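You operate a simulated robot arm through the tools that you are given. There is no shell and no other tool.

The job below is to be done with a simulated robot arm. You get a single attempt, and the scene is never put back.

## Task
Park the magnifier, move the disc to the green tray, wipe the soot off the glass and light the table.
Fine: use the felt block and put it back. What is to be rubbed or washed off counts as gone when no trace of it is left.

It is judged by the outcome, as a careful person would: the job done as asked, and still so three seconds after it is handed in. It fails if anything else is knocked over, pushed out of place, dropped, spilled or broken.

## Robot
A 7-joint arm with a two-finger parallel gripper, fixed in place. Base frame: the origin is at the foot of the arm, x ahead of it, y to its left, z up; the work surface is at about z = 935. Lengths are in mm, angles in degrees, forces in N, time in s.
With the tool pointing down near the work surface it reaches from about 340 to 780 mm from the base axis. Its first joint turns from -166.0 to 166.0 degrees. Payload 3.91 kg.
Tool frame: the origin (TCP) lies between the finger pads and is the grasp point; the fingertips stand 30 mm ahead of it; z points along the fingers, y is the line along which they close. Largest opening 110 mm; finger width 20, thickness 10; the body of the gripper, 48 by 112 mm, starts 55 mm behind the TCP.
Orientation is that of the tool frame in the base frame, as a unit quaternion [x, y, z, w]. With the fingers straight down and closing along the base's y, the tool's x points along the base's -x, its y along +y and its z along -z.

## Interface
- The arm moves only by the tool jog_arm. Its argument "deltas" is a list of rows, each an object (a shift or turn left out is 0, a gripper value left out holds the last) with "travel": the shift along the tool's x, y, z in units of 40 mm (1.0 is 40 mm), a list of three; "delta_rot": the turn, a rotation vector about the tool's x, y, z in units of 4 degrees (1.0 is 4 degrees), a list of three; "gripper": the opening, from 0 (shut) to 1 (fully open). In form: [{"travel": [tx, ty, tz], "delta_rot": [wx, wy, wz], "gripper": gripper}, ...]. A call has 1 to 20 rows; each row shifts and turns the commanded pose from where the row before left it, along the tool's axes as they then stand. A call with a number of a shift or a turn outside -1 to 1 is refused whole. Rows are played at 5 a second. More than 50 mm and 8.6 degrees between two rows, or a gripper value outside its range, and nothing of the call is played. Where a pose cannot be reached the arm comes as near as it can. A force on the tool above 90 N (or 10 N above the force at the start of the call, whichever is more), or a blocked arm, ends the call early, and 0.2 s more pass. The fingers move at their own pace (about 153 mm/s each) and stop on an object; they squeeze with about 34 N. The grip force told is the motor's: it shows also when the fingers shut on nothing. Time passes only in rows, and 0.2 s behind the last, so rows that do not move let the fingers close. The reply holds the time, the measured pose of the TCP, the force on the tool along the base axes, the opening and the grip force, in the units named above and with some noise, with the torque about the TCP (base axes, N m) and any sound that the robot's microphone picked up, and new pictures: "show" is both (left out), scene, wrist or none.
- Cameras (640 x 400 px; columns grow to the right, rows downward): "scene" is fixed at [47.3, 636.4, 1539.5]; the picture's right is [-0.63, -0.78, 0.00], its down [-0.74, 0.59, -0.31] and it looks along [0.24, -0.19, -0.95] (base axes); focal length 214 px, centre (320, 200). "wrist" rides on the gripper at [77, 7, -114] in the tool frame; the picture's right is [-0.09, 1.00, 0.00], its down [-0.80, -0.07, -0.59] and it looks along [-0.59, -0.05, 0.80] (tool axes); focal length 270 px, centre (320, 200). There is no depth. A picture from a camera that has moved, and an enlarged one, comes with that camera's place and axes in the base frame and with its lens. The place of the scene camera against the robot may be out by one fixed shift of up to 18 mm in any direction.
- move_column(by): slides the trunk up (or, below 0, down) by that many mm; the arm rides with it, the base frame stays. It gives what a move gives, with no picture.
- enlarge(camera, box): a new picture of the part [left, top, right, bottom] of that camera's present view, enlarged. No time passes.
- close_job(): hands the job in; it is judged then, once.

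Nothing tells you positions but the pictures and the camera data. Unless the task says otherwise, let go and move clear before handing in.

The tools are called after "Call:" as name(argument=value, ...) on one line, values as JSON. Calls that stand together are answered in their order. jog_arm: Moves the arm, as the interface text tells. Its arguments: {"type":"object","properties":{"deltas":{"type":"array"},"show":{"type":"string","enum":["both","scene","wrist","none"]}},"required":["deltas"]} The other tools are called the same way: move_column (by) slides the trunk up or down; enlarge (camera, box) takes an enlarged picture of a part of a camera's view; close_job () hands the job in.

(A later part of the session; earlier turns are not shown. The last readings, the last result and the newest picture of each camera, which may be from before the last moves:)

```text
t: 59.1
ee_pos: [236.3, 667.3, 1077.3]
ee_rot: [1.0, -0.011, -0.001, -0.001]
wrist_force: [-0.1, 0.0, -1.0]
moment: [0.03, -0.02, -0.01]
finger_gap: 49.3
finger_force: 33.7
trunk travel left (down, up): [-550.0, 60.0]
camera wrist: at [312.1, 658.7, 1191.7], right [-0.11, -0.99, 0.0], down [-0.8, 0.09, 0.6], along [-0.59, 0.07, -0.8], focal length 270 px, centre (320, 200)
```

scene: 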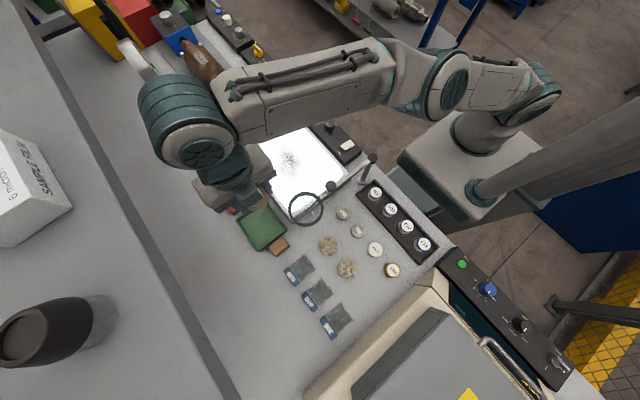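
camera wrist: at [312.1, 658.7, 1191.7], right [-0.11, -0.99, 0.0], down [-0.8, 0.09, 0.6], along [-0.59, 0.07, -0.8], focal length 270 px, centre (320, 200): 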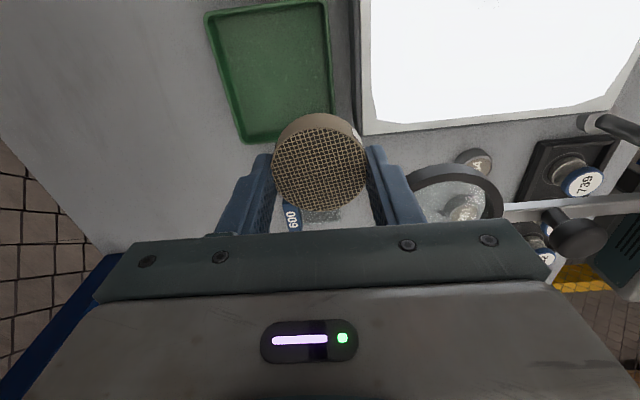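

The tray centre works out near (252, 705), and it's lower than I assumed. I'll move over it while descending.

Call:
jog_arm(deltas=[{"travel": [0.19, -0.48, 0.3]}, {"travel": [0.19, -0.48, 0.3]}, {}])

Call:
enlarge(camera="wrist", box=[160, 0, 480, 220])

Call:
enlarge(camera="scene", box=[180, 130, 340, 260])

```text
t: 59.9
ee_pos: [247.4, 692.8, 1049.2]
ee_rot: [1.0, -0.011, -0.001, -0.001]
wrist_force: [0.2, 0.3, 1.2]
moment: [0.03, 0.0, -0.01]
finger_gap: 49.3
finger_force: 34.0
out of reach, approached as far as the arm can: row 2
trunk travel left (down, up): [-550.0, 60.0]
camera wrist: at [323.8, 684.8, 1164.6], right [-0.11, -0.99, 0.0], down [-0.8, 0.09, 0.6], along [-0.59, 0.07, -0.8], focal length 270 px, centre (320, 200)
```

scene: 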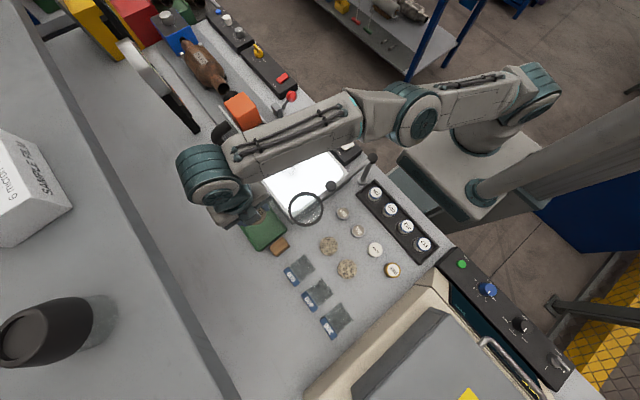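
wrist: 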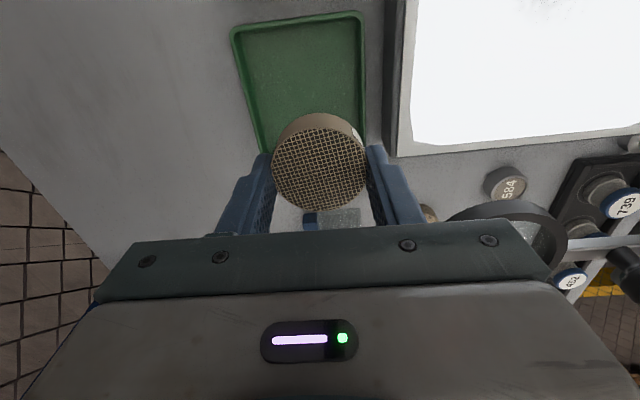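

```text
1.82 times, centred on (320, 110) of wrist
camera zoom: at [323.8, 684.8, 1164.6], right [-0.11, -0.99, 0.0], down [-0.8, 0.09, 0.6], along [-0.59, 0.07, -0.8], focal length 491 px, centre (320, 364)
```

zoom: 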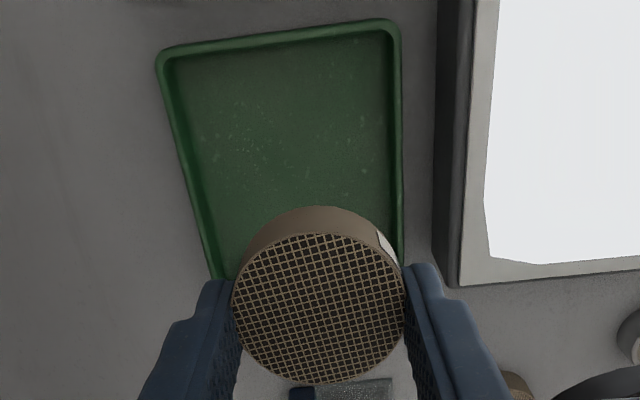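

```text
3.08 times, centred on (260, 195) of scene
camera zoom: at [47.3, 636.4, 1539.5], right [-0.63, -0.78, 0.0], down [-0.74, 0.59, -0.31], along [0.24, -0.19, -0.95], focal length 660 px, centre (505, 215)
```

zoom: 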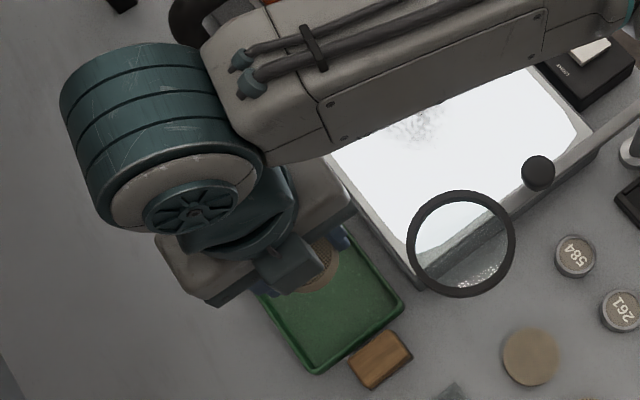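

Call:
jog_arm(deltas=[{"travel": [0, 0, 0.6]}, {"travel": [0.12, -0.3, 0.4]}, {}], show="wrist")

Call:
enlarge(camera="wrist", box=[160, 0, 480, 220])

```text
t: 60.7
ee_pos: [248.9, 699.1, 1008.4]
ee_rot: [1.0, -0.011, -0.002, -0.001]
wrist_force: [-0.3, -0.4, 0.2]
moment: [-0.03, 0.02, -0.02]
finger_gap: 49.6
finger_force: 34.3
out of reach, approached as far as the arm can: row 2
trunk travel left (down, up): [-550.0, 60.0]
camera wrist: at [325.6, 690.5, 1123.7], right [-0.11, -0.99, 0.0], down [-0.8, 0.09, 0.6], along [-0.59, 0.07, -0.8], focal length 270 px, centre (320, 200)
```

wrist: 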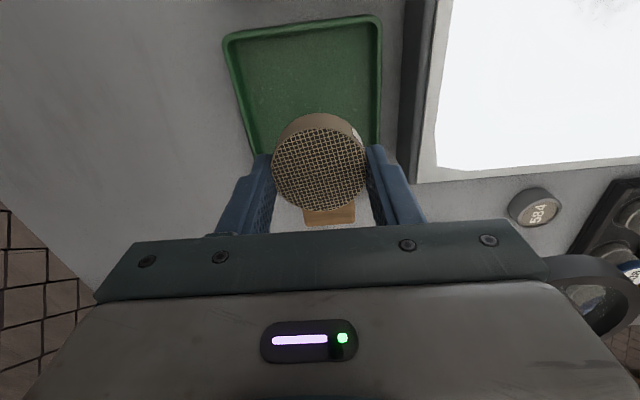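

```text
1.82 times, centred on (320, 110) of wrist
camera zoom: at [325.6, 690.5, 1123.7], right [-0.11, -0.99, 0.0], down [-0.8, 0.09, 0.6], along [-0.59, 0.07, -0.8], focal length 491 px, centre (320, 364)
```

zoom: 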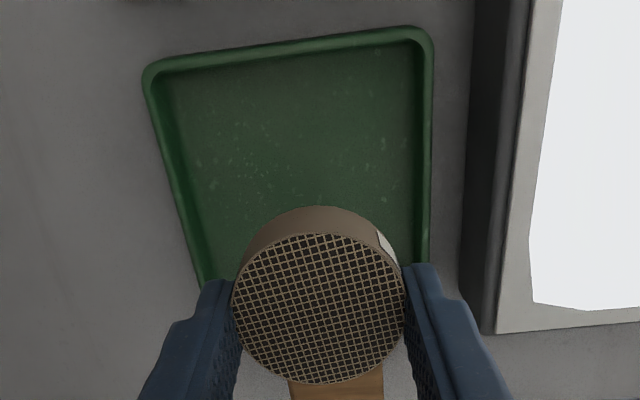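

I'm right at the reach limit, so I'll raise the trunk to gain reach at table height.

Call:
move_column(by=60)

Call:
jog_arm(deltas=[{"travel": [0, 0, 0.9]}, {"travel": [0.08, -0.16, 0.6]}, {}], show="wrist")

Call:
enlarge(camera="wrist", box=[160, 0, 480, 220])

Call:
enlarge(camera="scene", box=[180, 130, 340, 260])

```text
t: 61.7
ee_pos: [248.6, 698.8, 1069.4]
ee_rot: [1.0, -0.012, -0.001, -0.001]
wrist_force: [0.0, -0.6, -0.3]
moment: [-0.03, -0.02, -0.01]
finger_gap: 49.7
finger_force: 34.0
trunk travel left (down, up): [-610.0, 0.0]
```

```text
t: 62.5
ee_pos: [251.1, 704.8, 1008.5]
ee_rot: [1.0, -0.011, -0.001, 0.0]
wrist_force: [0.4, -0.3, -0.8]
moment: [0.0, 0.01, 0.03]
finger_gap: 49.5
finger_force: 34.1
trunk travel left (down, up): [-610.0, 0.0]
camera wrist: at [327.5, 696.6, 1123.7], right [-0.11, -0.99, 0.0], down [-0.8, 0.09, 0.6], along [-0.59, 0.07, -0.8], focal length 270 px, centre (320, 200)
```

wrist: 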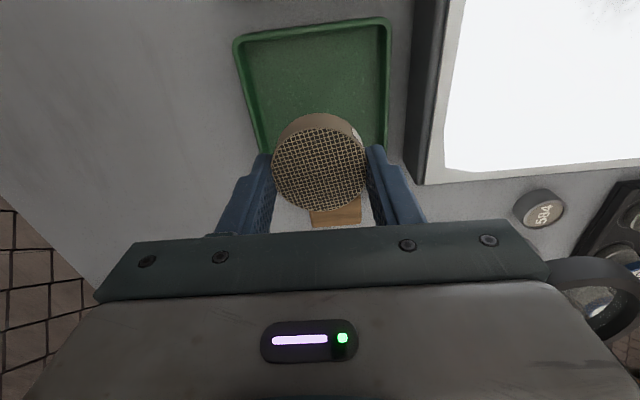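

```text
1.82 times, centred on (320, 110) of wrist
camera zoom: at [327.5, 696.6, 1123.7], right [-0.11, -0.99, 0.0], down [-0.8, 0.09, 0.6], along [-0.59, 0.07, -0.8], focal length 491 px, centre (320, 364)
```

zoom: 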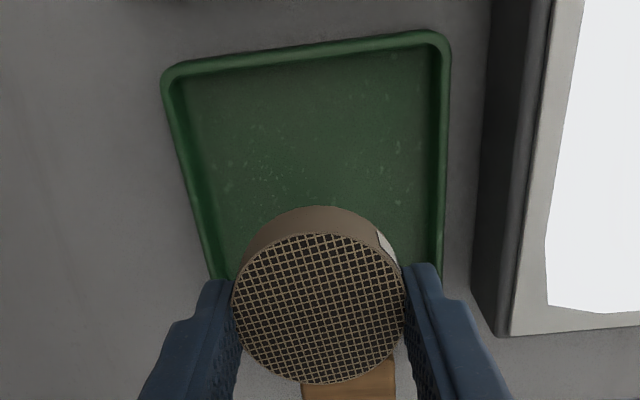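

```text
3.08 times, centred on (260, 195) of scene
camera zoom: at [47.3, 636.4, 1539.5], right [-0.63, -0.78, 0.0], down [-0.74, 0.59, -0.31], along [0.24, -0.19, -0.95], focal length 660 px, centre (505, 215)
```

zoom: 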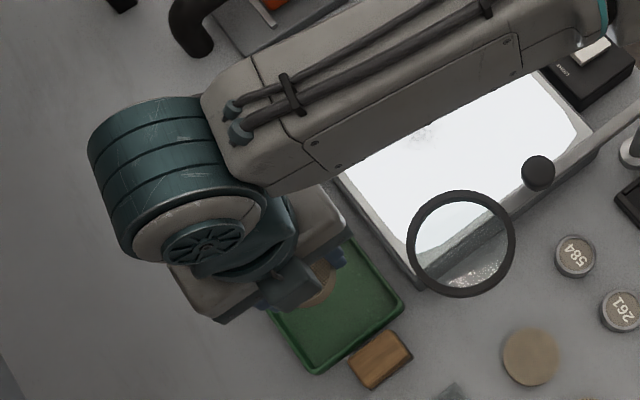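

Call:
jog_arm(deltas=[{"travel": [0.2, 0, 0.3]}, {"travel": [0, 0, 0.3]}, {}], show="none")

Call:
jog_arm(deltas=[{"travel": [0, 0, 0.1]}, {"travel": [0, 0, 0.1]}, {}], show="wrist")

```text
t: 63.3
ee_pos: [258.6, 704.8, 982.6]
ee_rot: [1.0, -0.011, -0.001, -0.001]
wrist_force: [0.6, 1.0, -0.8]
moment: [-0.02, 0.03, 0.04]
finger_gap: 49.5
finger_force: 33.7
trunk travel left (down, up): [-610.0, 0.0]
```

```text
t: 64.1
ee_pos: [259.7, 705.5, 976.0]
ee_rot: [1.0, -0.013, -0.001, -0.001]
wrist_force: [0.2, -0.8, 0.1]
moment: [0.0, 0.03, -0.01]
finger_gap: 49.4
finger_force: 34.0
trunk travel left (down, up): [-610.0, 0.0]
camera wrist: at [336.5, 697.2, 1091.0], right [-0.11, -0.99, 0.0], down [-0.8, 0.09, 0.6], along [-0.59, 0.07, -0.8], focal length 270 px, centre (320, 200)
```

wrist: 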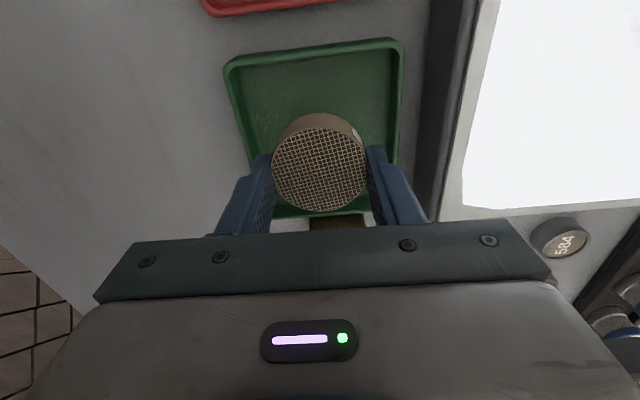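

Call:
jog_arm(deltas=[{"travel": [0, 0, 0.1]}, {"travel": [0, 0, 0.1]}, {}], show="none")

Call:
jog_arm(deltas=[{"travel": [0, 0, 0.1]}, {"travel": [0, 0, 0.05]}, {}], show="none")

Call:
jog_arm(deltas=[{"travel": [0, 0, 0.08]}, {}], show="none")

```text
t: 64.9
ee_pos: [259.4, 704.5, 968.3]
ee_rot: [1.0, -0.012, 0.0, -0.001]
wrist_force: [-0.8, -0.4, -0.1]
moment: [0.01, 0.02, 0.0]
finger_gap: 49.2
finger_force: 34.4
trunk travel left (down, up): [-610.0, 0.0]
```

```text
t: 65.7
ee_pos: [260.4, 705.5, 962.4]
ee_rot: [1.0, -0.012, -0.002, 0.0]
wrist_force: [0.1, 0.0, 0.7]
moment: [-0.03, 0.02, 0.01]
finger_gap: 49.5
finger_force: 33.7
trunk travel left (down, up): [-610.0, 0.0]
```

```text
t: 66.3
ee_pos: [259.5, 705.9, 959.0]
ee_rot: [1.0, -0.012, -0.001, -0.001]
wrist_force: [-0.4, 0.4, 0.1]
moment: [0.03, -0.01, 0.0]
finger_gap: 49.4
finger_force: 33.5
trunk travel left (down, up): [-610.0, 0.0]
```

Call:
jog_arm(deltas=[{"travel": [0, 0, 0.08]}, {}], show="none")

Call:
jog_arm(deltas=[{"travel": [0, 0, 0.06]}, {}], show="wrist")

Call:
enlarge(camera="wrist", box=[200, 60, 440, 240])

```text
t: 66.9
ee_pos: [260.5, 706.0, 955.9]
ee_rot: [1.0, -0.012, -0.001, -0.001]
wrist_force: [-1.1, -0.1, -0.4]
moment: [-0.01, -0.02, 0.0]
finger_gap: 49.9
finger_force: 34.3
trunk travel left (down, up): [-610.0, 0.0]
```

```text
t: 67.5
ee_pos: [260.0, 705.2, 953.8]
ee_rot: [1.0, -0.012, -0.001, -0.001]
wrist_force: [0.5, 0.2, -0.1]
moment: [-0.01, -0.01, -0.03]
finger_gap: 49.4
finger_force: 34.0
trunk travel left (down, up): [-610.0, 0.0]
camera wrist: at [336.5, 696.9, 1069.1], right [-0.11, -0.99, 0.0], down [-0.8, 0.09, 0.6], along [-0.59, 0.07, -0.8], focal length 270 px, centre (320, 200)
```

wrist: 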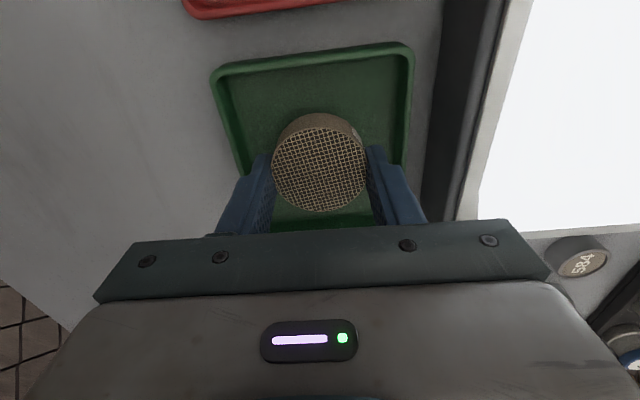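

```text
2.22 times, centred on (320, 150) of wrist
camera zoom: at [336.5, 696.9, 1069.1], right [-0.11, -0.99, 0.0], down [-0.8, 0.09, 0.6], along [-0.59, 0.07, -0.8], focal length 601 px, centre (320, 311)
```

zoom: 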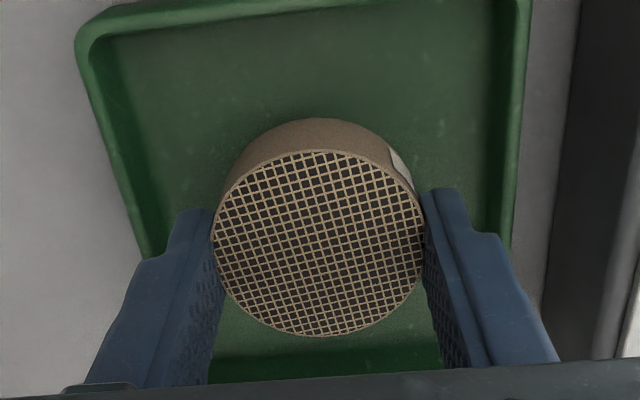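

Call:
jog_arm(deltas=[{"travel": [0, 0, 0.06]}, {}], show="none")

Call:
jog_arm(deltas=[{"travel": [0, 0, 0.05]}, {}], show="none")

Call:
jog_arm(deltas=[{"travel": [0, 0, 0.04]}, {}], show="none")

```text
t: 68.1
ee_pos: [260.0, 705.2, 952.1]
ee_rot: [1.0, -0.012, -0.001, -0.002]
wrist_force: [-1.1, 0.5, 0.2]
moment: [0.0, -0.02, 0.01]
finger_gap: 49.4
finger_force: 33.7
trunk travel left (down, up): [-610.0, 0.0]
```

```text
t: 68.7
ee_pos: [259.5, 705.0, 950.4]
ee_rot: [1.0, -0.013, -0.001, -0.002]
wrist_force: [0.7, -0.2, 0.0]
moment: [-0.02, -0.02, 0.01]
finger_gap: 49.3
finger_force: 33.9
trunk travel left (down, up): [-610.0, 0.0]
```

```text
t: 69.3
ee_pos: [261.7, 704.3, 947.7]
ee_rot: [1.0, -0.012, 0.0, -0.001]
wrist_force: [-1.0, 0.6, -0.5]
moment: [0.02, -0.02, -0.01]
finger_gap: 49.7
finger_force: 33.7
trunk travel left (down, up): [-610.0, 0.0]
```

Call:
jog_arm(deltas=[{"travel": [0, 0, 0.04]}, {}], show="none")

Call:
jog_arm(deltas=[{"travel": [0, 0, 0.04]}, {}], show="none")

Call:
jog_arm(deltas=[{"travel": [0, 0, 0.04]}, {}], show="none")

Call:
enlarge(camera="wrist", box=[180, 40, 440, 240])

```text
t: 69.9
ee_pos: [260.2, 704.6, 946.9]
ee_rot: [1.0, -0.012, -0.001, -0.002]
wrist_force: [-0.4, 0.0, -0.5]
moment: [0.0, 0.01, -0.03]
finger_gap: 49.6
finger_force: 33.8
trunk travel left (down, up): [-610.0, 0.0]
```

```text
t: 70.5
ee_pos: [261.9, 703.9, 944.9]
ee_rot: [1.0, -0.011, -0.001, -0.002]
wrist_force: [0.1, -0.1, -0.3]
moment: [0.01, -0.04, 0.02]
finger_gap: 49.1
finger_force: 33.8
trunk travel left (down, up): [-610.0, 0.0]
```

```text
t: 71.1
ee_pos: [260.4, 704.0, 942.8]
ee_rot: [1.0, -0.012, 0.0, -0.001]
wrist_force: [-0.3, 1.0, 0.3]
moment: [-0.05, -0.02, 0.01]
finger_gap: 49.5
finger_force: 33.8
trunk travel left (down, up): [-610.0, 0.0]
```

```text
2.00 times, centred on (310, 140) of wrist
camera zoom: at [337.1, 696.5, 1058.1], right [-0.11, -0.99, 0.0], down [-0.8, 0.09, 0.6], along [-0.59, 0.07, -0.8], focal length 541 px, centre (340, 320)
```

zoom: 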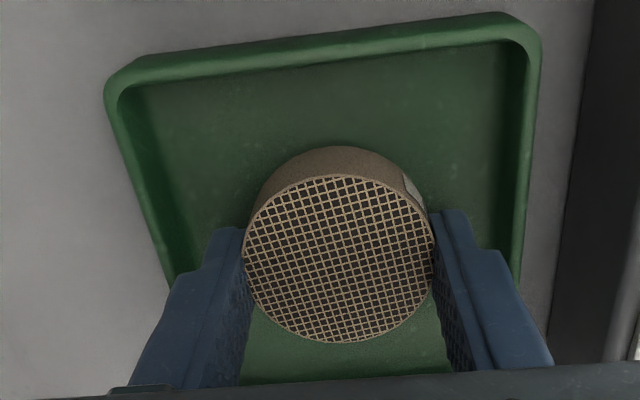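

Call:
jog_arm(deltas=[{"travel": [0, 0, 0.05]}, {}], show="none")

Call:
jog_arm(deltas=[{"travel": [0, 0, 0.05]}, {}], show="none")

Call:
jog_arm(deltas=[{"travel": [0, 0, 0.05]}, {}], show="none")

Call:
jog_arm(deltas=[{"travel": [0, 0, 0.04]}, {}], show="none")

```text
t: 71.7
ee_pos: [261.1, 705.5, 941.0]
ee_rot: [1.0, -0.012, -0.001, 0.0]
wrist_force: [0.6, 0.0, 0.2]
moment: [-0.01, 0.03, -0.01]
finger_gap: 49.2
finger_force: 34.1
trunk travel left (down, up): [-610.0, 0.0]
```

```text
t: 72.3
ee_pos: [261.2, 704.4, 938.6]
ee_rot: [1.0, -0.012, -0.001, 0.0]
wrist_force: [-0.5, 0.9, -0.1]
moment: [0.01, -0.02, 0.01]
finger_gap: 49.7
finger_force: 33.9
trunk travel left (down, up): [-610.0, 0.0]
```

```text
t: 72.9
ee_pos: [261.1, 704.9, 936.6]
ee_rot: [1.0, -0.012, -0.002, -0.001]
wrist_force: [-0.3, 1.5, -0.6]
moment: [0.0, 0.02, -0.01]
finger_gap: 49.5
finger_force: 33.8
trunk travel left (down, up): [-610.0, 0.0]
```

```text
t: 73.5
ee_pos: [261.6, 705.7, 935.1]
ee_rot: [1.0, -0.013, -0.001, -0.001]
wrist_force: [0.6, 0.0, -0.7]
moment: [-0.01, 0.02, -0.01]
finger_gap: 49.5
finger_force: 33.7
trunk travel left (down, up): [-610.0, 0.0]
```

Call:
enlarge(camera="wrist", box=[180, 40, 440, 240])

Call:
enlarge(camera="scene", box=[200, 160, 300, 260])

```text
2.00 times, centred on (310, 140) of wrist
camera zoom: at [336.9, 697.0, 1050.3], right [-0.11, -0.99, 0.0], down [-0.8, 0.09, 0.6], along [-0.59, 0.07, -0.8], focal length 541 px, centre (340, 320)
```

zoom: 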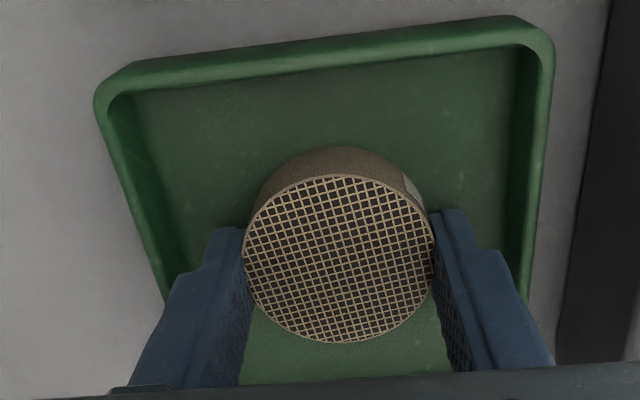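

```text
4.00 times, centred on (250, 210) of scene
camera zoom: at [47.3, 636.4, 1539.5], right [-0.63, -0.78, 0.0], down [-0.74, 0.59, -0.31], along [0.24, -0.19, -0.95], focal length 858 px, centre (600, 160)
```

zoom: 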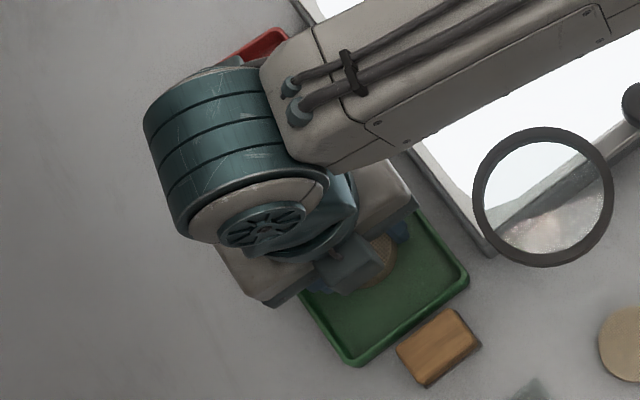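

Call:
jog_arm(deltas=[{"travel": [0, 0, 0.04]}, {}], show="none")

Call:
jog_arm(deltas=[{"travel": [0, 0, 0.04]}, {}], show="none")

Call:
jog_arm(deltas=[{"travel": [0, 0, 0.04]}, {}], show="none")

Call:
enlarge(camera="wrist", box=[180, 40, 440, 240])

```text
t: 74.1
ee_pos: [260.1, 704.3, 934.2]
ee_rot: [1.0, -0.012, 0.0, 0.0]
wrist_force: [0.0, 0.2, 0.1]
moment: [0.0, -0.03, 0.01]
finger_gap: 49.6
finger_force: 33.9
trunk travel left (down, up): [-610.0, 0.0]
```

```text
t: 74.7
ee_pos: [259.6, 705.3, 933.5]
ee_rot: [1.0, -0.012, 0.0, -0.002]
wrist_force: [0.2, 2.0, 8.1]
moment: [-0.2, -0.04, -0.02]
finger_gap: 49.3
finger_force: 34.0
trunk travel left (down, up): [-610.0, 0.0]
```

```text
t: 75.3
ee_pos: [260.8, 704.5, 934.1]
ee_rot: [1.0, -0.012, 0.0, -0.003]
wrist_force: [2.1, 7.4, 22.6]
moment: [-0.51, -0.1, 0.07]
finger_gap: 49.3
finger_force: 33.9
trunk travel left (down, up): [-610.0, 0.0]
```

```text
2.00 times, centred on (310, 140) of wrist
camera zoom: at [336.6, 696.0, 1049.3], right [-0.11, -0.99, -0.01], down [-0.8, 0.09, 0.6], along [-0.59, 0.07, -0.8], focal length 541 px, centre (340, 320)
```

zoom: 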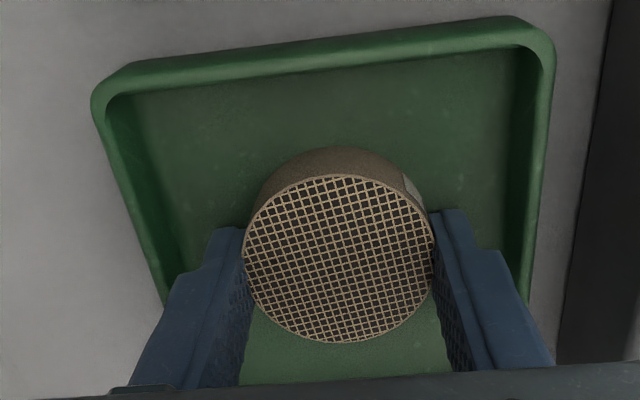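

The disc is on the tray floor, at z≈904. I'll release with a small opening and lift away.

Call:
jog_arm(deltas=[{"travel": [0, 0, -0.04]}, {"gripper": 0.53}, {}, {"travel": [0, 0, -0.3]}, {"travel": [0, 0, -0.7]}, {"travel": [0, 0, -0.8]}, {}])

Call:
enlarge(camera="wrist", box=[180, 0, 440, 240])

```text
t: 76.9
ee_pos: [260.1, 704.7, 1004.5]
ee_rot: [1.0, -0.011, -0.001, 0.0]
wrist_force: [0.4, 1.1, 0.1]
moment: [-0.01, 0.0, 0.0]
finger_gap: 58.2
finger_force: 0.1
trunk travel left (down, up): [-610.0, 0.0]
camera wrist: at [336.6, 696.7, 1120.4], right [-0.11, -0.99, 0.0], down [-0.8, 0.09, 0.6], along [-0.59, 0.07, -0.8], focal length 270 px, centre (320, 200)
```

scene: 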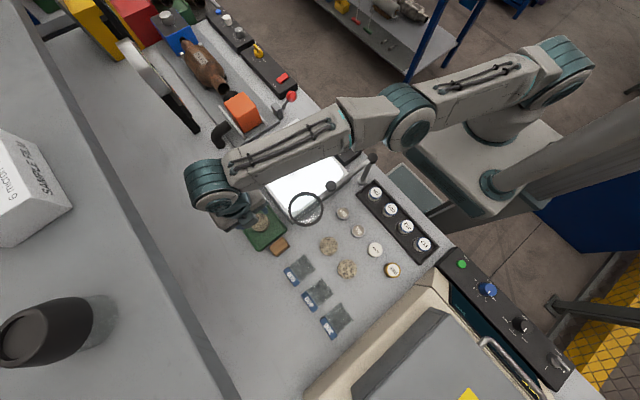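
wrist: 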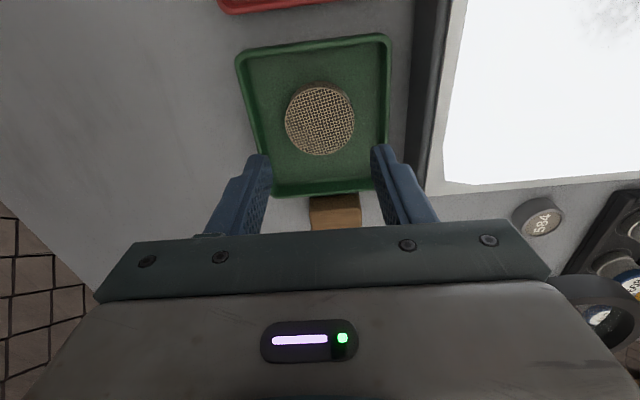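

```text
1.67 times, centred on (310, 120) of wrist
camera zoom: at [336.6, 696.7, 1120.4], right [-0.11, -0.99, 0.0], down [-0.8, 0.09, 0.6], along [-0.59, 0.07, -0.8], focal length 450 px, centre (337, 333)
```

zoom: 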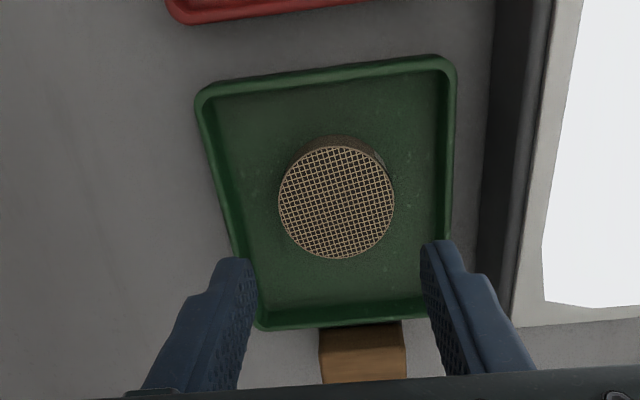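

The disc is in the green tray. Next is the felt block near (167, 702), about 30 mm in x by 46 mm in y. I'll move over it at this height.

Call:
jog_arm(deltas=[{"travel": [-0.5, 0.04, -0.1]}, {"travel": [-0.6, 0.04, 0], "gripper": 0.75}, {"travel": [-0.6, 0.03, 0]}, {"travel": [-0.6, 0.02, 0]}, {}])

Call:
enlarge(camera="wrist", box=[180, 40, 460, 240])

Call:
enlarge(camera="scene", box=[200, 150, 360, 270])

```text
t: 78.1
ee_pos: [167.7, 701.7, 1010.6]
ee_rot: [1.0, -0.012, -0.001, -0.001]
wrist_force: [0.0, 0.0, 0.1]
moment: [0.01, -0.01, 0.02]
finger_gap: 82.5
finger_force: 0.0
trunk travel left (down, up): [-610.0, 0.0]
camera wrist: at [244.2, 693.2, 1125.6], right [-0.11, -0.99, 0.0], down [-0.8, 0.09, 0.6], along [-0.59, 0.07, -0.8], focal length 270 px, centre (320, 200)
```

scene: 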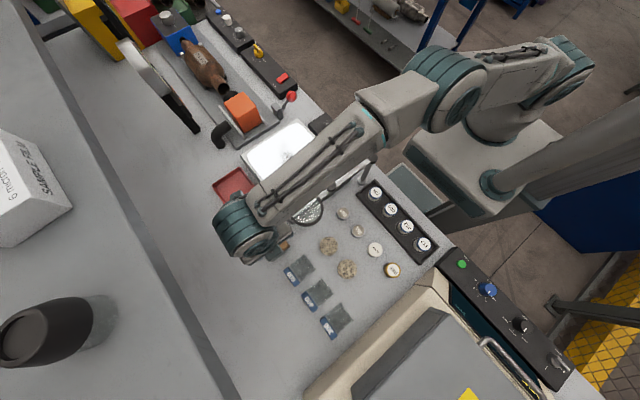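
wrist: 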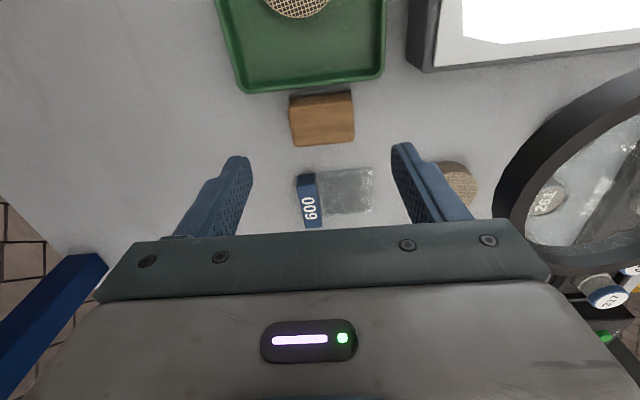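

```text
2.00 times, centred on (320, 140) of wrist
camera zoom: at [244.2, 693.2, 1125.6], right [-0.11, -0.99, 0.0], down [-0.8, 0.09, 0.6], along [-0.59, 0.07, -0.8], focal length 541 px, centre (320, 320)
```

zoom: 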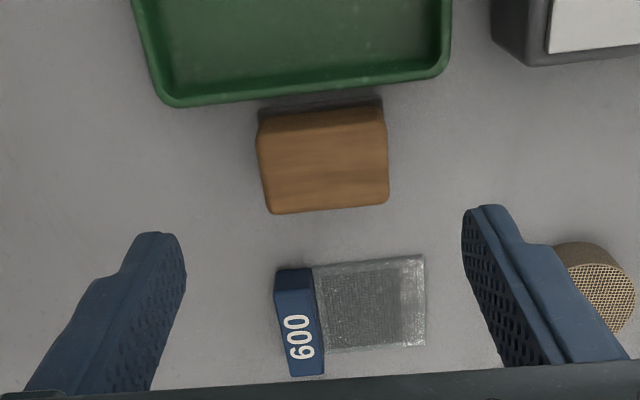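

```text
3.33 times, centred on (280, 210) of scene
camera zoom: at [47.3, 636.4, 1539.5], right [-0.63, -0.78, 0.0], down [-0.74, 0.59, -0.31], along [0.24, -0.19, -0.95], focal length 715 px, centre (453, 167)
```

zoom: 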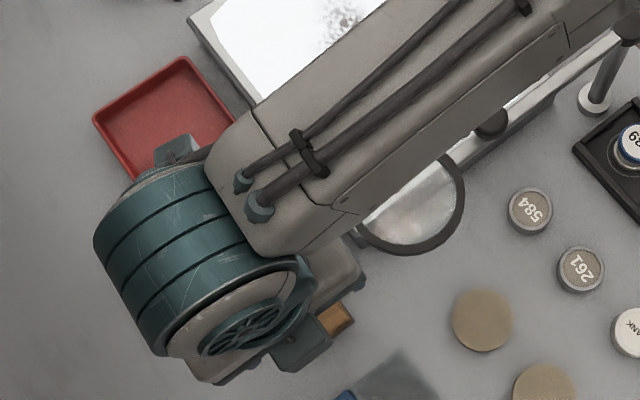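

The block is centred near (170, 701). I'll descend around it in stages, watching the clearance to the lens.

Call:
jog_arm(deltas=[{"travel": [0.06, 0, 0.5]}, {"travel": [0, 0, 0.5]}, {}])

Call:
enlarge(camera="scene", box=[200, 150, 360, 270])

Call:
enlarge(camera="wrist", box=[180, 40, 460, 240])

```text
t: 78.9
ee_pos: [170.2, 701.6, 969.7]
ee_rot: [1.0, -0.012, -0.002, -0.001]
wrist_force: [-1.1, 0.1, 0.4]
moment: [-0.01, -0.01, -0.01]
finger_gap: 82.5
finger_force: 0.1
trunk travel left (down, up): [-610.0, 0.0]
camera wrist: at [246.3, 693.0, 1083.7], right [-0.11, -0.99, 0.0], down [-0.8, 0.09, 0.6], along [-0.59, 0.07, -0.8], focal length 270 px, centre (320, 200)
```

scene: 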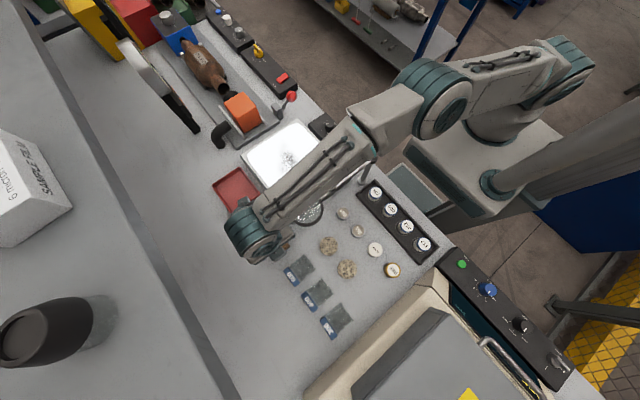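
wrist: 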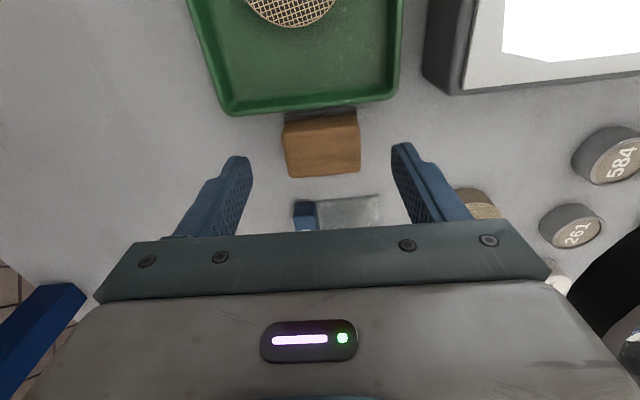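

```text
3.33 times, centred on (280, 210) of scene
camera zoom: at [47.3, 636.4, 1539.5], right [-0.63, -0.78, 0.0], down [-0.74, 0.59, -0.31], along [0.24, -0.19, -0.95], focal length 715 px, centre (453, 167)
```

zoom: 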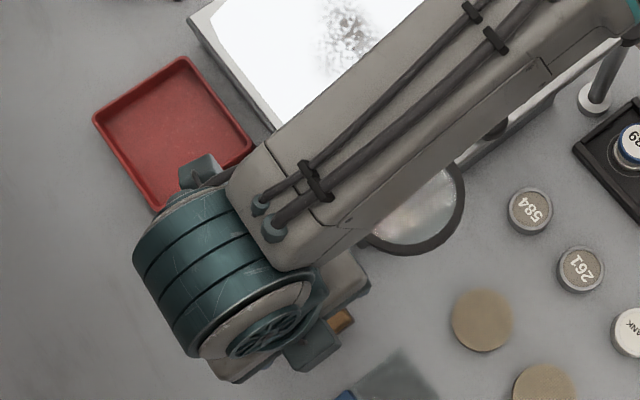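

```text
2.00 times, centred on (320, 140) of wrist
camera zoom: at [246.3, 693.0, 1083.7], right [-0.11, -0.99, 0.0], down [-0.8, 0.09, 0.6], along [-0.59, 0.07, -0.8], focal length 541 px, centre (320, 320)
```

zoom: 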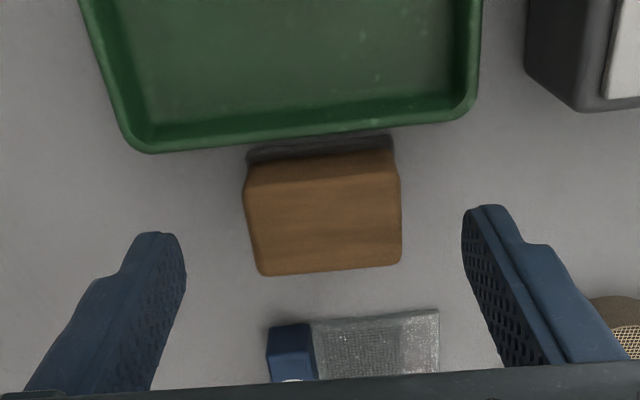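

Call:
jog_arm(deltas=[{"travel": [0.01, 0.02, 0.4]}, {"travel": [0, 0, 0.36]}, {}], show="none")

Call:
enlarge(camera="wrist", box=[180, 40, 460, 240])

```text
t: 79.7
ee_pos: [169.7, 701.1, 939.1]
ee_rot: [1.0, -0.012, -0.001, -0.001]
wrist_force: [-0.4, 0.5, -0.1]
moment: [-0.01, -0.01, 0.0]
finger_gap: 82.4
finger_force: 0.1
trunk travel left (down, up): [-610.0, 0.0]
```

```text
2.00 times, centred on (320, 140) of wrist
camera zoom: at [246.3, 692.4, 1053.5], right [-0.11, -0.99, 0.0], down [-0.8, 0.09, 0.6], along [-0.59, 0.07, -0.8], focal length 541 px, centre (320, 320)
```

zoom: 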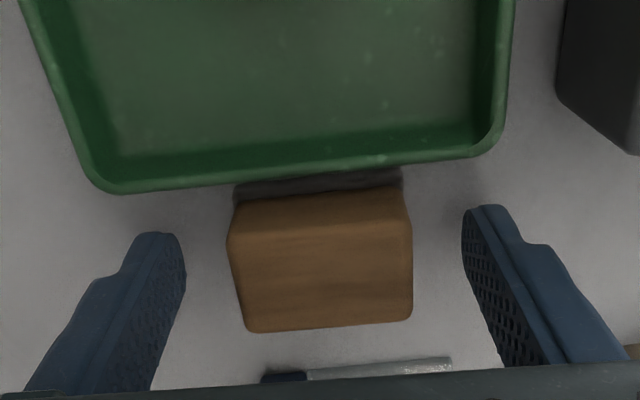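

Call:
jog_arm(deltas=[{"gripper": 0.25}, {}, {}], show="none")

Call:
enlarge(camera="wrist", box=[180, 40, 460, 240])

```text
t: 80.5
ee_pos: [170.8, 701.1, 938.2]
ee_rot: [1.0, -0.013, -0.001, -0.001]
wrist_force: [-0.1, -0.1, -0.2]
moment: [-0.02, -0.02, 0.04]
finger_gap: 47.2
finger_force: 34.3
trunk travel left (down, up): [-610.0, 0.0]
```

```text
2.00 times, centred on (320, 140) of wrist
camera zoom: at [246.3, 692.4, 1053.4], right [-0.11, -0.99, 0.0], down [-0.8, 0.09, 0.6], along [-0.59, 0.07, -0.8], focal length 541 px, centre (320, 320)
```

zoom: 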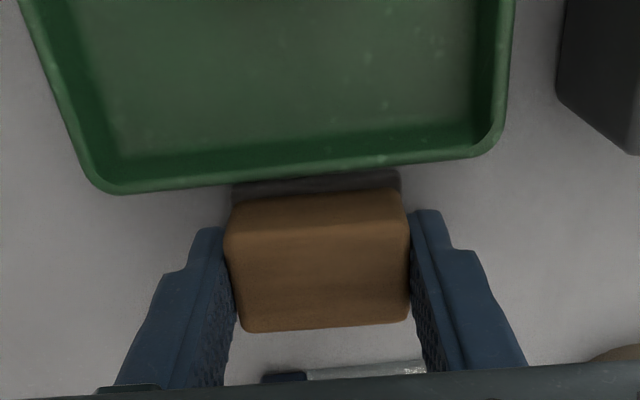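

The block is gripped at 47 mm. Its home pose is TCP (170.3, 701.1, 938.3). I'll lift, go around the lens via +x and look at the soot from over the glass.

Call:
jog_arm(deltas=[{"travel": [0, 0, -0.3]}, {"travel": [0, 0, -0.7]}, {"travel": [0, 0, -0.9]}, {"travel": [0.875, 0, 0]}, {"travel": [0.875, 0, 0]}, {"travel": [0.52, 0.82, 0]}, {"travel": [0.52, 0.82, 0]}, {"travel": [0.52, 0.82, 0]}, {"travel": [0.02, 0.917, 0]}, {"travel": [0.02, 0.917, 0]}, {"travel": [0.02, 0.917, 0]}, {}])

Call:
enlarge(camera="scene", box=[230, 110, 370, 230])

Call:
enlarge(camera="wrist", box=[160, 0, 480, 220])

```text
t: 83.1
ee_pos: [300.8, 488.3, 1012.5]
ee_rot: [1.0, -0.012, -0.001, -0.001]
wrist_force: [0.2, -0.5, -1.1]
moment: [0.02, -0.03, -0.01]
finger_gap: 47.1
finger_force: 34.0
trunk travel left (down, up): [-610.0, 0.0]
camera wrist: at [377.0, 479.9, 1128.5], right [-0.11, -0.99, 0.0], down [-0.8, 0.09, 0.6], along [-0.59, 0.07, -0.8], focal length 270 px, centre (320, 200)
```

scene: 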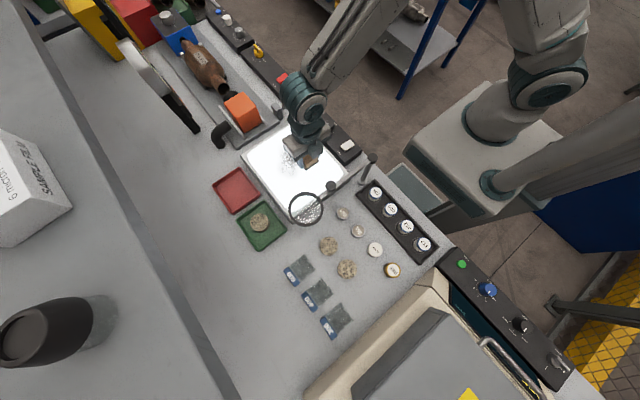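
wrist: 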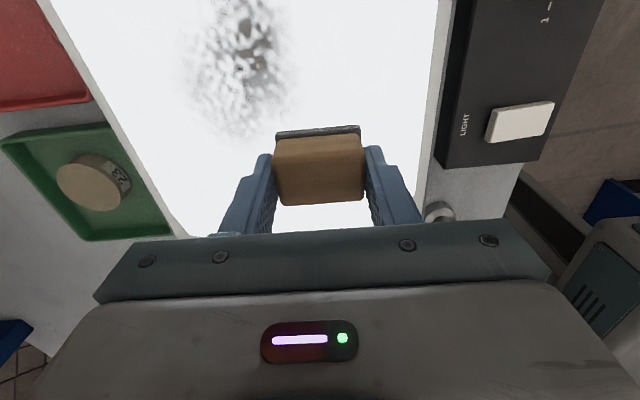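

```text
3.33 times, centred on (300, 170) of scene
camera zoom: at [47.3, 636.4, 1539.5], right [-0.63, -0.78, 0.0], down [-0.74, 0.59, -0.31], along [0.24, -0.19, -0.95], focal length 715 px, centre (387, 300)
```

zoom: 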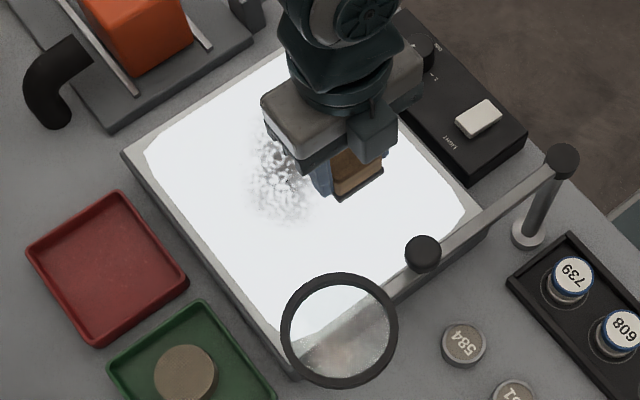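

```text
1.82 times, centred on (320, 110) of wrist
camera zoom: at [377.0, 479.9, 1128.5], right [-0.11, -0.99, 0.0], down [-0.8, 0.09, 0.6], along [-0.59, 0.07, -0.8], focal length 491 px, centre (320, 364)
```

zoom: 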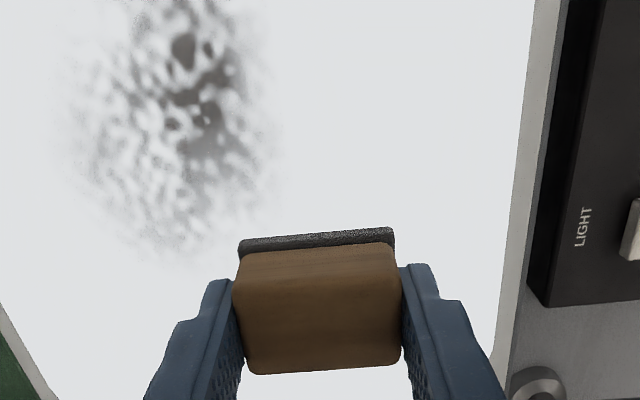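

The soot spans about x 300–415, y 495–575. I'll lower the felt onto the glass at one corner until I feel light contact.

Call:
jog_arm(deltas=[{"travel": [-0.3, -0.25, 0.2]}, {"travel": [0, 0, 0.2]}, {}], show="none")

Call:
jog_arm(deltas=[{"travel": [0, 0, 0.07]}, {}], show="none")

Call:
jog_arm(deltas=[{"travel": [0, 0, 0.06]}, {}], show="none")

```text
t: 83.9
ee_pos: [287.7, 498.9, 998.7]
ee_rot: [1.0, -0.012, -0.001, 0.0]
wrist_force: [-0.4, -0.8, 0.2]
moment: [0.02, 0.0, 0.04]
finger_gap: 47.2
finger_force: 33.8
trunk travel left (down, up): [-610.0, 0.0]
```

```text
t: 84.5
ee_pos: [288.8, 498.8, 994.6]
ee_rot: [1.0, -0.012, -0.001, -0.001]
wrist_force: [-0.6, -1.0, -0.9]
moment: [0.03, 0.02, 0.01]
finger_gap: 47.0
finger_force: 33.7
trunk travel left (down, up): [-610.0, 0.0]
```

```text
t: 85.1
ee_pos: [289.1, 497.8, 992.3]
ee_rot: [1.0, -0.012, -0.002, -0.002]
wrist_force: [-0.4, -0.7, -0.8]
moment: [-0.02, 0.02, -0.01]
finger_gap: 47.2
finger_force: 34.0
trunk travel left (down, up): [-610.0, 0.0]
```

Call:
jog_arm(deltas=[{"travel": [0, 0, 0.05]}, {}], show="none")

Call:
jog_arm(deltas=[{"travel": [0, 0, 0.04]}, {}], show="none")

Call:
jog_arm(deltas=[{"travel": [0, 0, 0.03]}, {}], show="none")

```text
t: 85.7
ee_pos: [288.5, 498.7, 989.4]
ee_rot: [1.0, -0.012, -0.001, 0.0]
wrist_force: [0.4, -0.2, -0.2]
moment: [-0.03, -0.02, 0.0]
finger_gap: 47.1
finger_force: 34.2
trunk travel left (down, up): [-610.0, 0.0]
```

```text
t: 86.3
ee_pos: [288.4, 499.5, 989.9]
ee_rot: [1.0, -0.012, -0.001, -0.001]
wrist_force: [-0.7, 0.3, -1.3]
moment: [0.03, 0.0, 0.01]
finger_gap: 47.2
finger_force: 34.2
trunk travel left (down, up): [-610.0, 0.0]
```

```text
t: 86.9
ee_pos: [288.3, 500.1, 988.7]
ee_rot: [1.0, -0.012, -0.001, -0.001]
wrist_force: [-0.8, -0.3, 2.7]
moment: [-0.05, -0.03, 0.03]
finger_gap: 47.4
finger_force: 34.3
trunk travel left (down, up): [-610.0, 0.0]
```

Light contact. I'll press about 1 mm more and make the first stroke.

Call:
jog_arm(deltas=[{"travel": [0, 0, 0.03]}, {"travel": [0.5, -0.01, 0]}, {"travel": [0.6, -0.01, 0]}, {"travel": [0.6, -0.01, 0]}, {"travel": [0.6, -0.01, 0]}, {"travel": [0.6, -0.01, 0]}, {"travel": [0.6, -0.01, 0]}], show="both")

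Call:
enlarge(camera="scene", box=[230, 110, 370, 230])

```text
t: 88.5
ee_pos: [426.2, 499.0, 987.6]
ee_rot: [1.0, -0.011, 0.0, -0.003]
wrist_force: [-8.5, 1.6, 30.3]
moment: [-0.15, 0.35, -0.01]
finger_gap: 47.1
finger_force: 34.4
trunk travel left (down, up): [-610.0, 0.0]
camera wrist: at [502.8, 490.6, 1103.0], right [-0.11, -0.99, -0.01], down [-0.8, 0.08, 0.59], along [-0.59, 0.07, -0.8], focal length 270 px, centre (320, 200)
```

scene: 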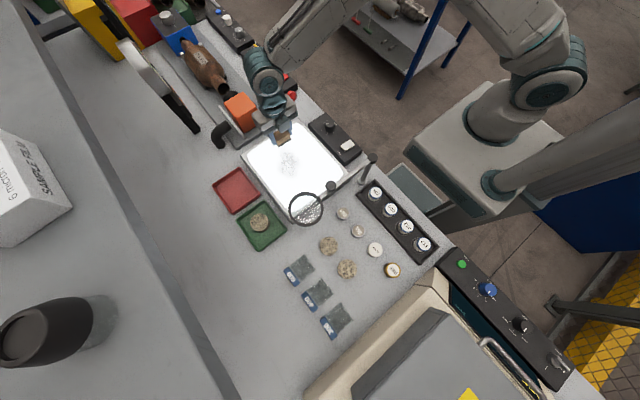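
wrist: 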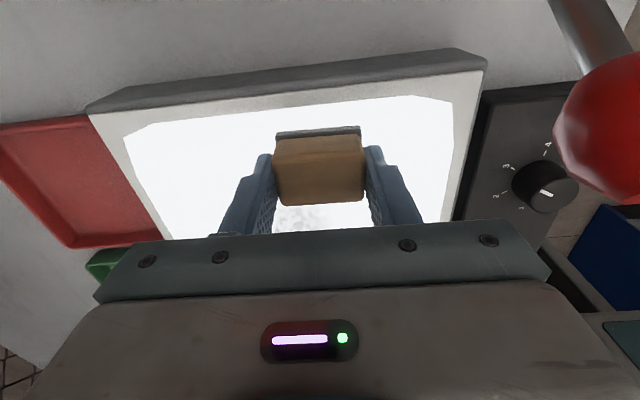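

```text
3.33 times, centred on (300, 170) of scene
camera zoom: at [47.3, 636.4, 1539.5], right [-0.63, -0.78, 0.0], down [-0.74, 0.59, -0.31], along [0.24, -0.19, -0.95], focal length 715 px, centre (387, 300)
```

zoom: 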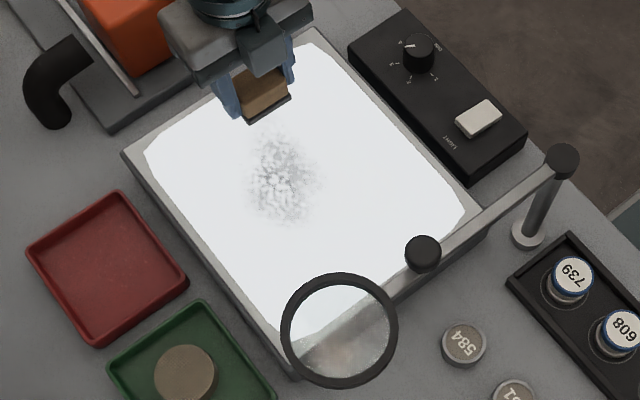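

About 30 N of contact, and the soot is thinning. The red lever ball near (470, 425) is close, so I'll keep x ≤ 420 and continue with overlapping strokes toward +y.

Call:
jog_arm(deltas=[{"travel": [-0.15, -0.5, -0.01]}, {"travel": [-0.66, 0.015, 0]}, {"travel": [-0.66, 0.015, 0]}, {"travel": [-0.66, 0.015, 0]}, {"travel": [-0.66, 0.015, 0]}, {"travel": [-0.66, 0.015, 0]}, {"travel": [0, -0.5, 0]}, {"travel": [0.66, -0.015, 0]}, {"travel": [0.66, -0.015, 0]}, {"travel": [0.66, -0.015, 0]}, {"travel": [0.66, -0.015, 0]}, {"travel": [0.66, -0.015, 0]}, {"travel": [0, -0.5, 0]}, {"travel": [-0.66, 0.015, 0]}, {"travel": [-0.66, 0.015, 0]}, {"travel": [-0.66, 0.015, 0]}, {"travel": [-0.66, 0.015, 0]}, {"travel": [-0.66, 0.015, 0]}])

Call:
enlarge(camera="scene", box=[230, 110, 370, 230])

```text
t: 92.3
ee_pos: [292.6, 556.8, 988.0]
ee_rot: [1.0, -0.011, -0.001, -0.001]
wrist_force: [3.5, -1.4, 16.8]
moment: [-0.14, -0.16, 0.02]
finger_gap: 47.4
finger_force: 34.1
trunk travel left (down, up): [-610.0, 0.0]
camera wrist: at [368.4, 547.9, 1102.7], right [-0.11, -0.99, 0.0], down [-0.8, 0.09, 0.6], along [-0.59, 0.07, -0.8], focal length 270 px, centre (320, 200)
```

scene: 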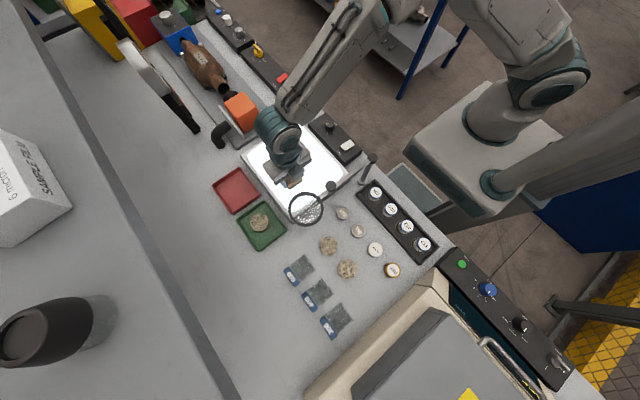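
wrist: 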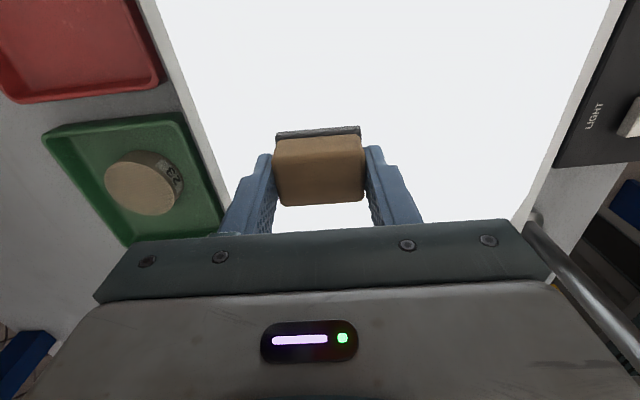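

```text
3.33 times, centred on (300, 170) of scene
camera zoom: at [47.3, 636.4, 1539.5], right [-0.63, -0.78, 0.0], down [-0.74, 0.59, -0.31], along [0.24, -0.19, -0.95], focal length 715 px, centre (387, 300)
```

zoom: 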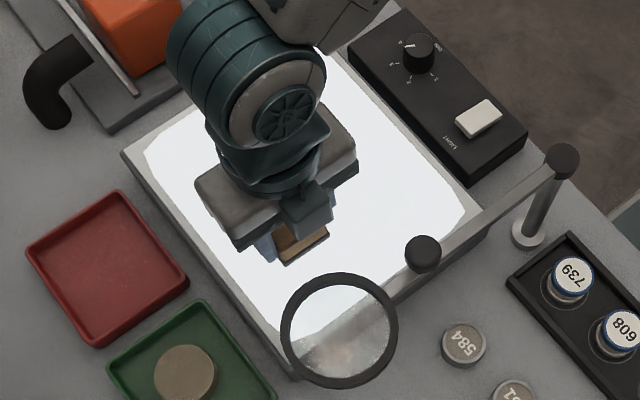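

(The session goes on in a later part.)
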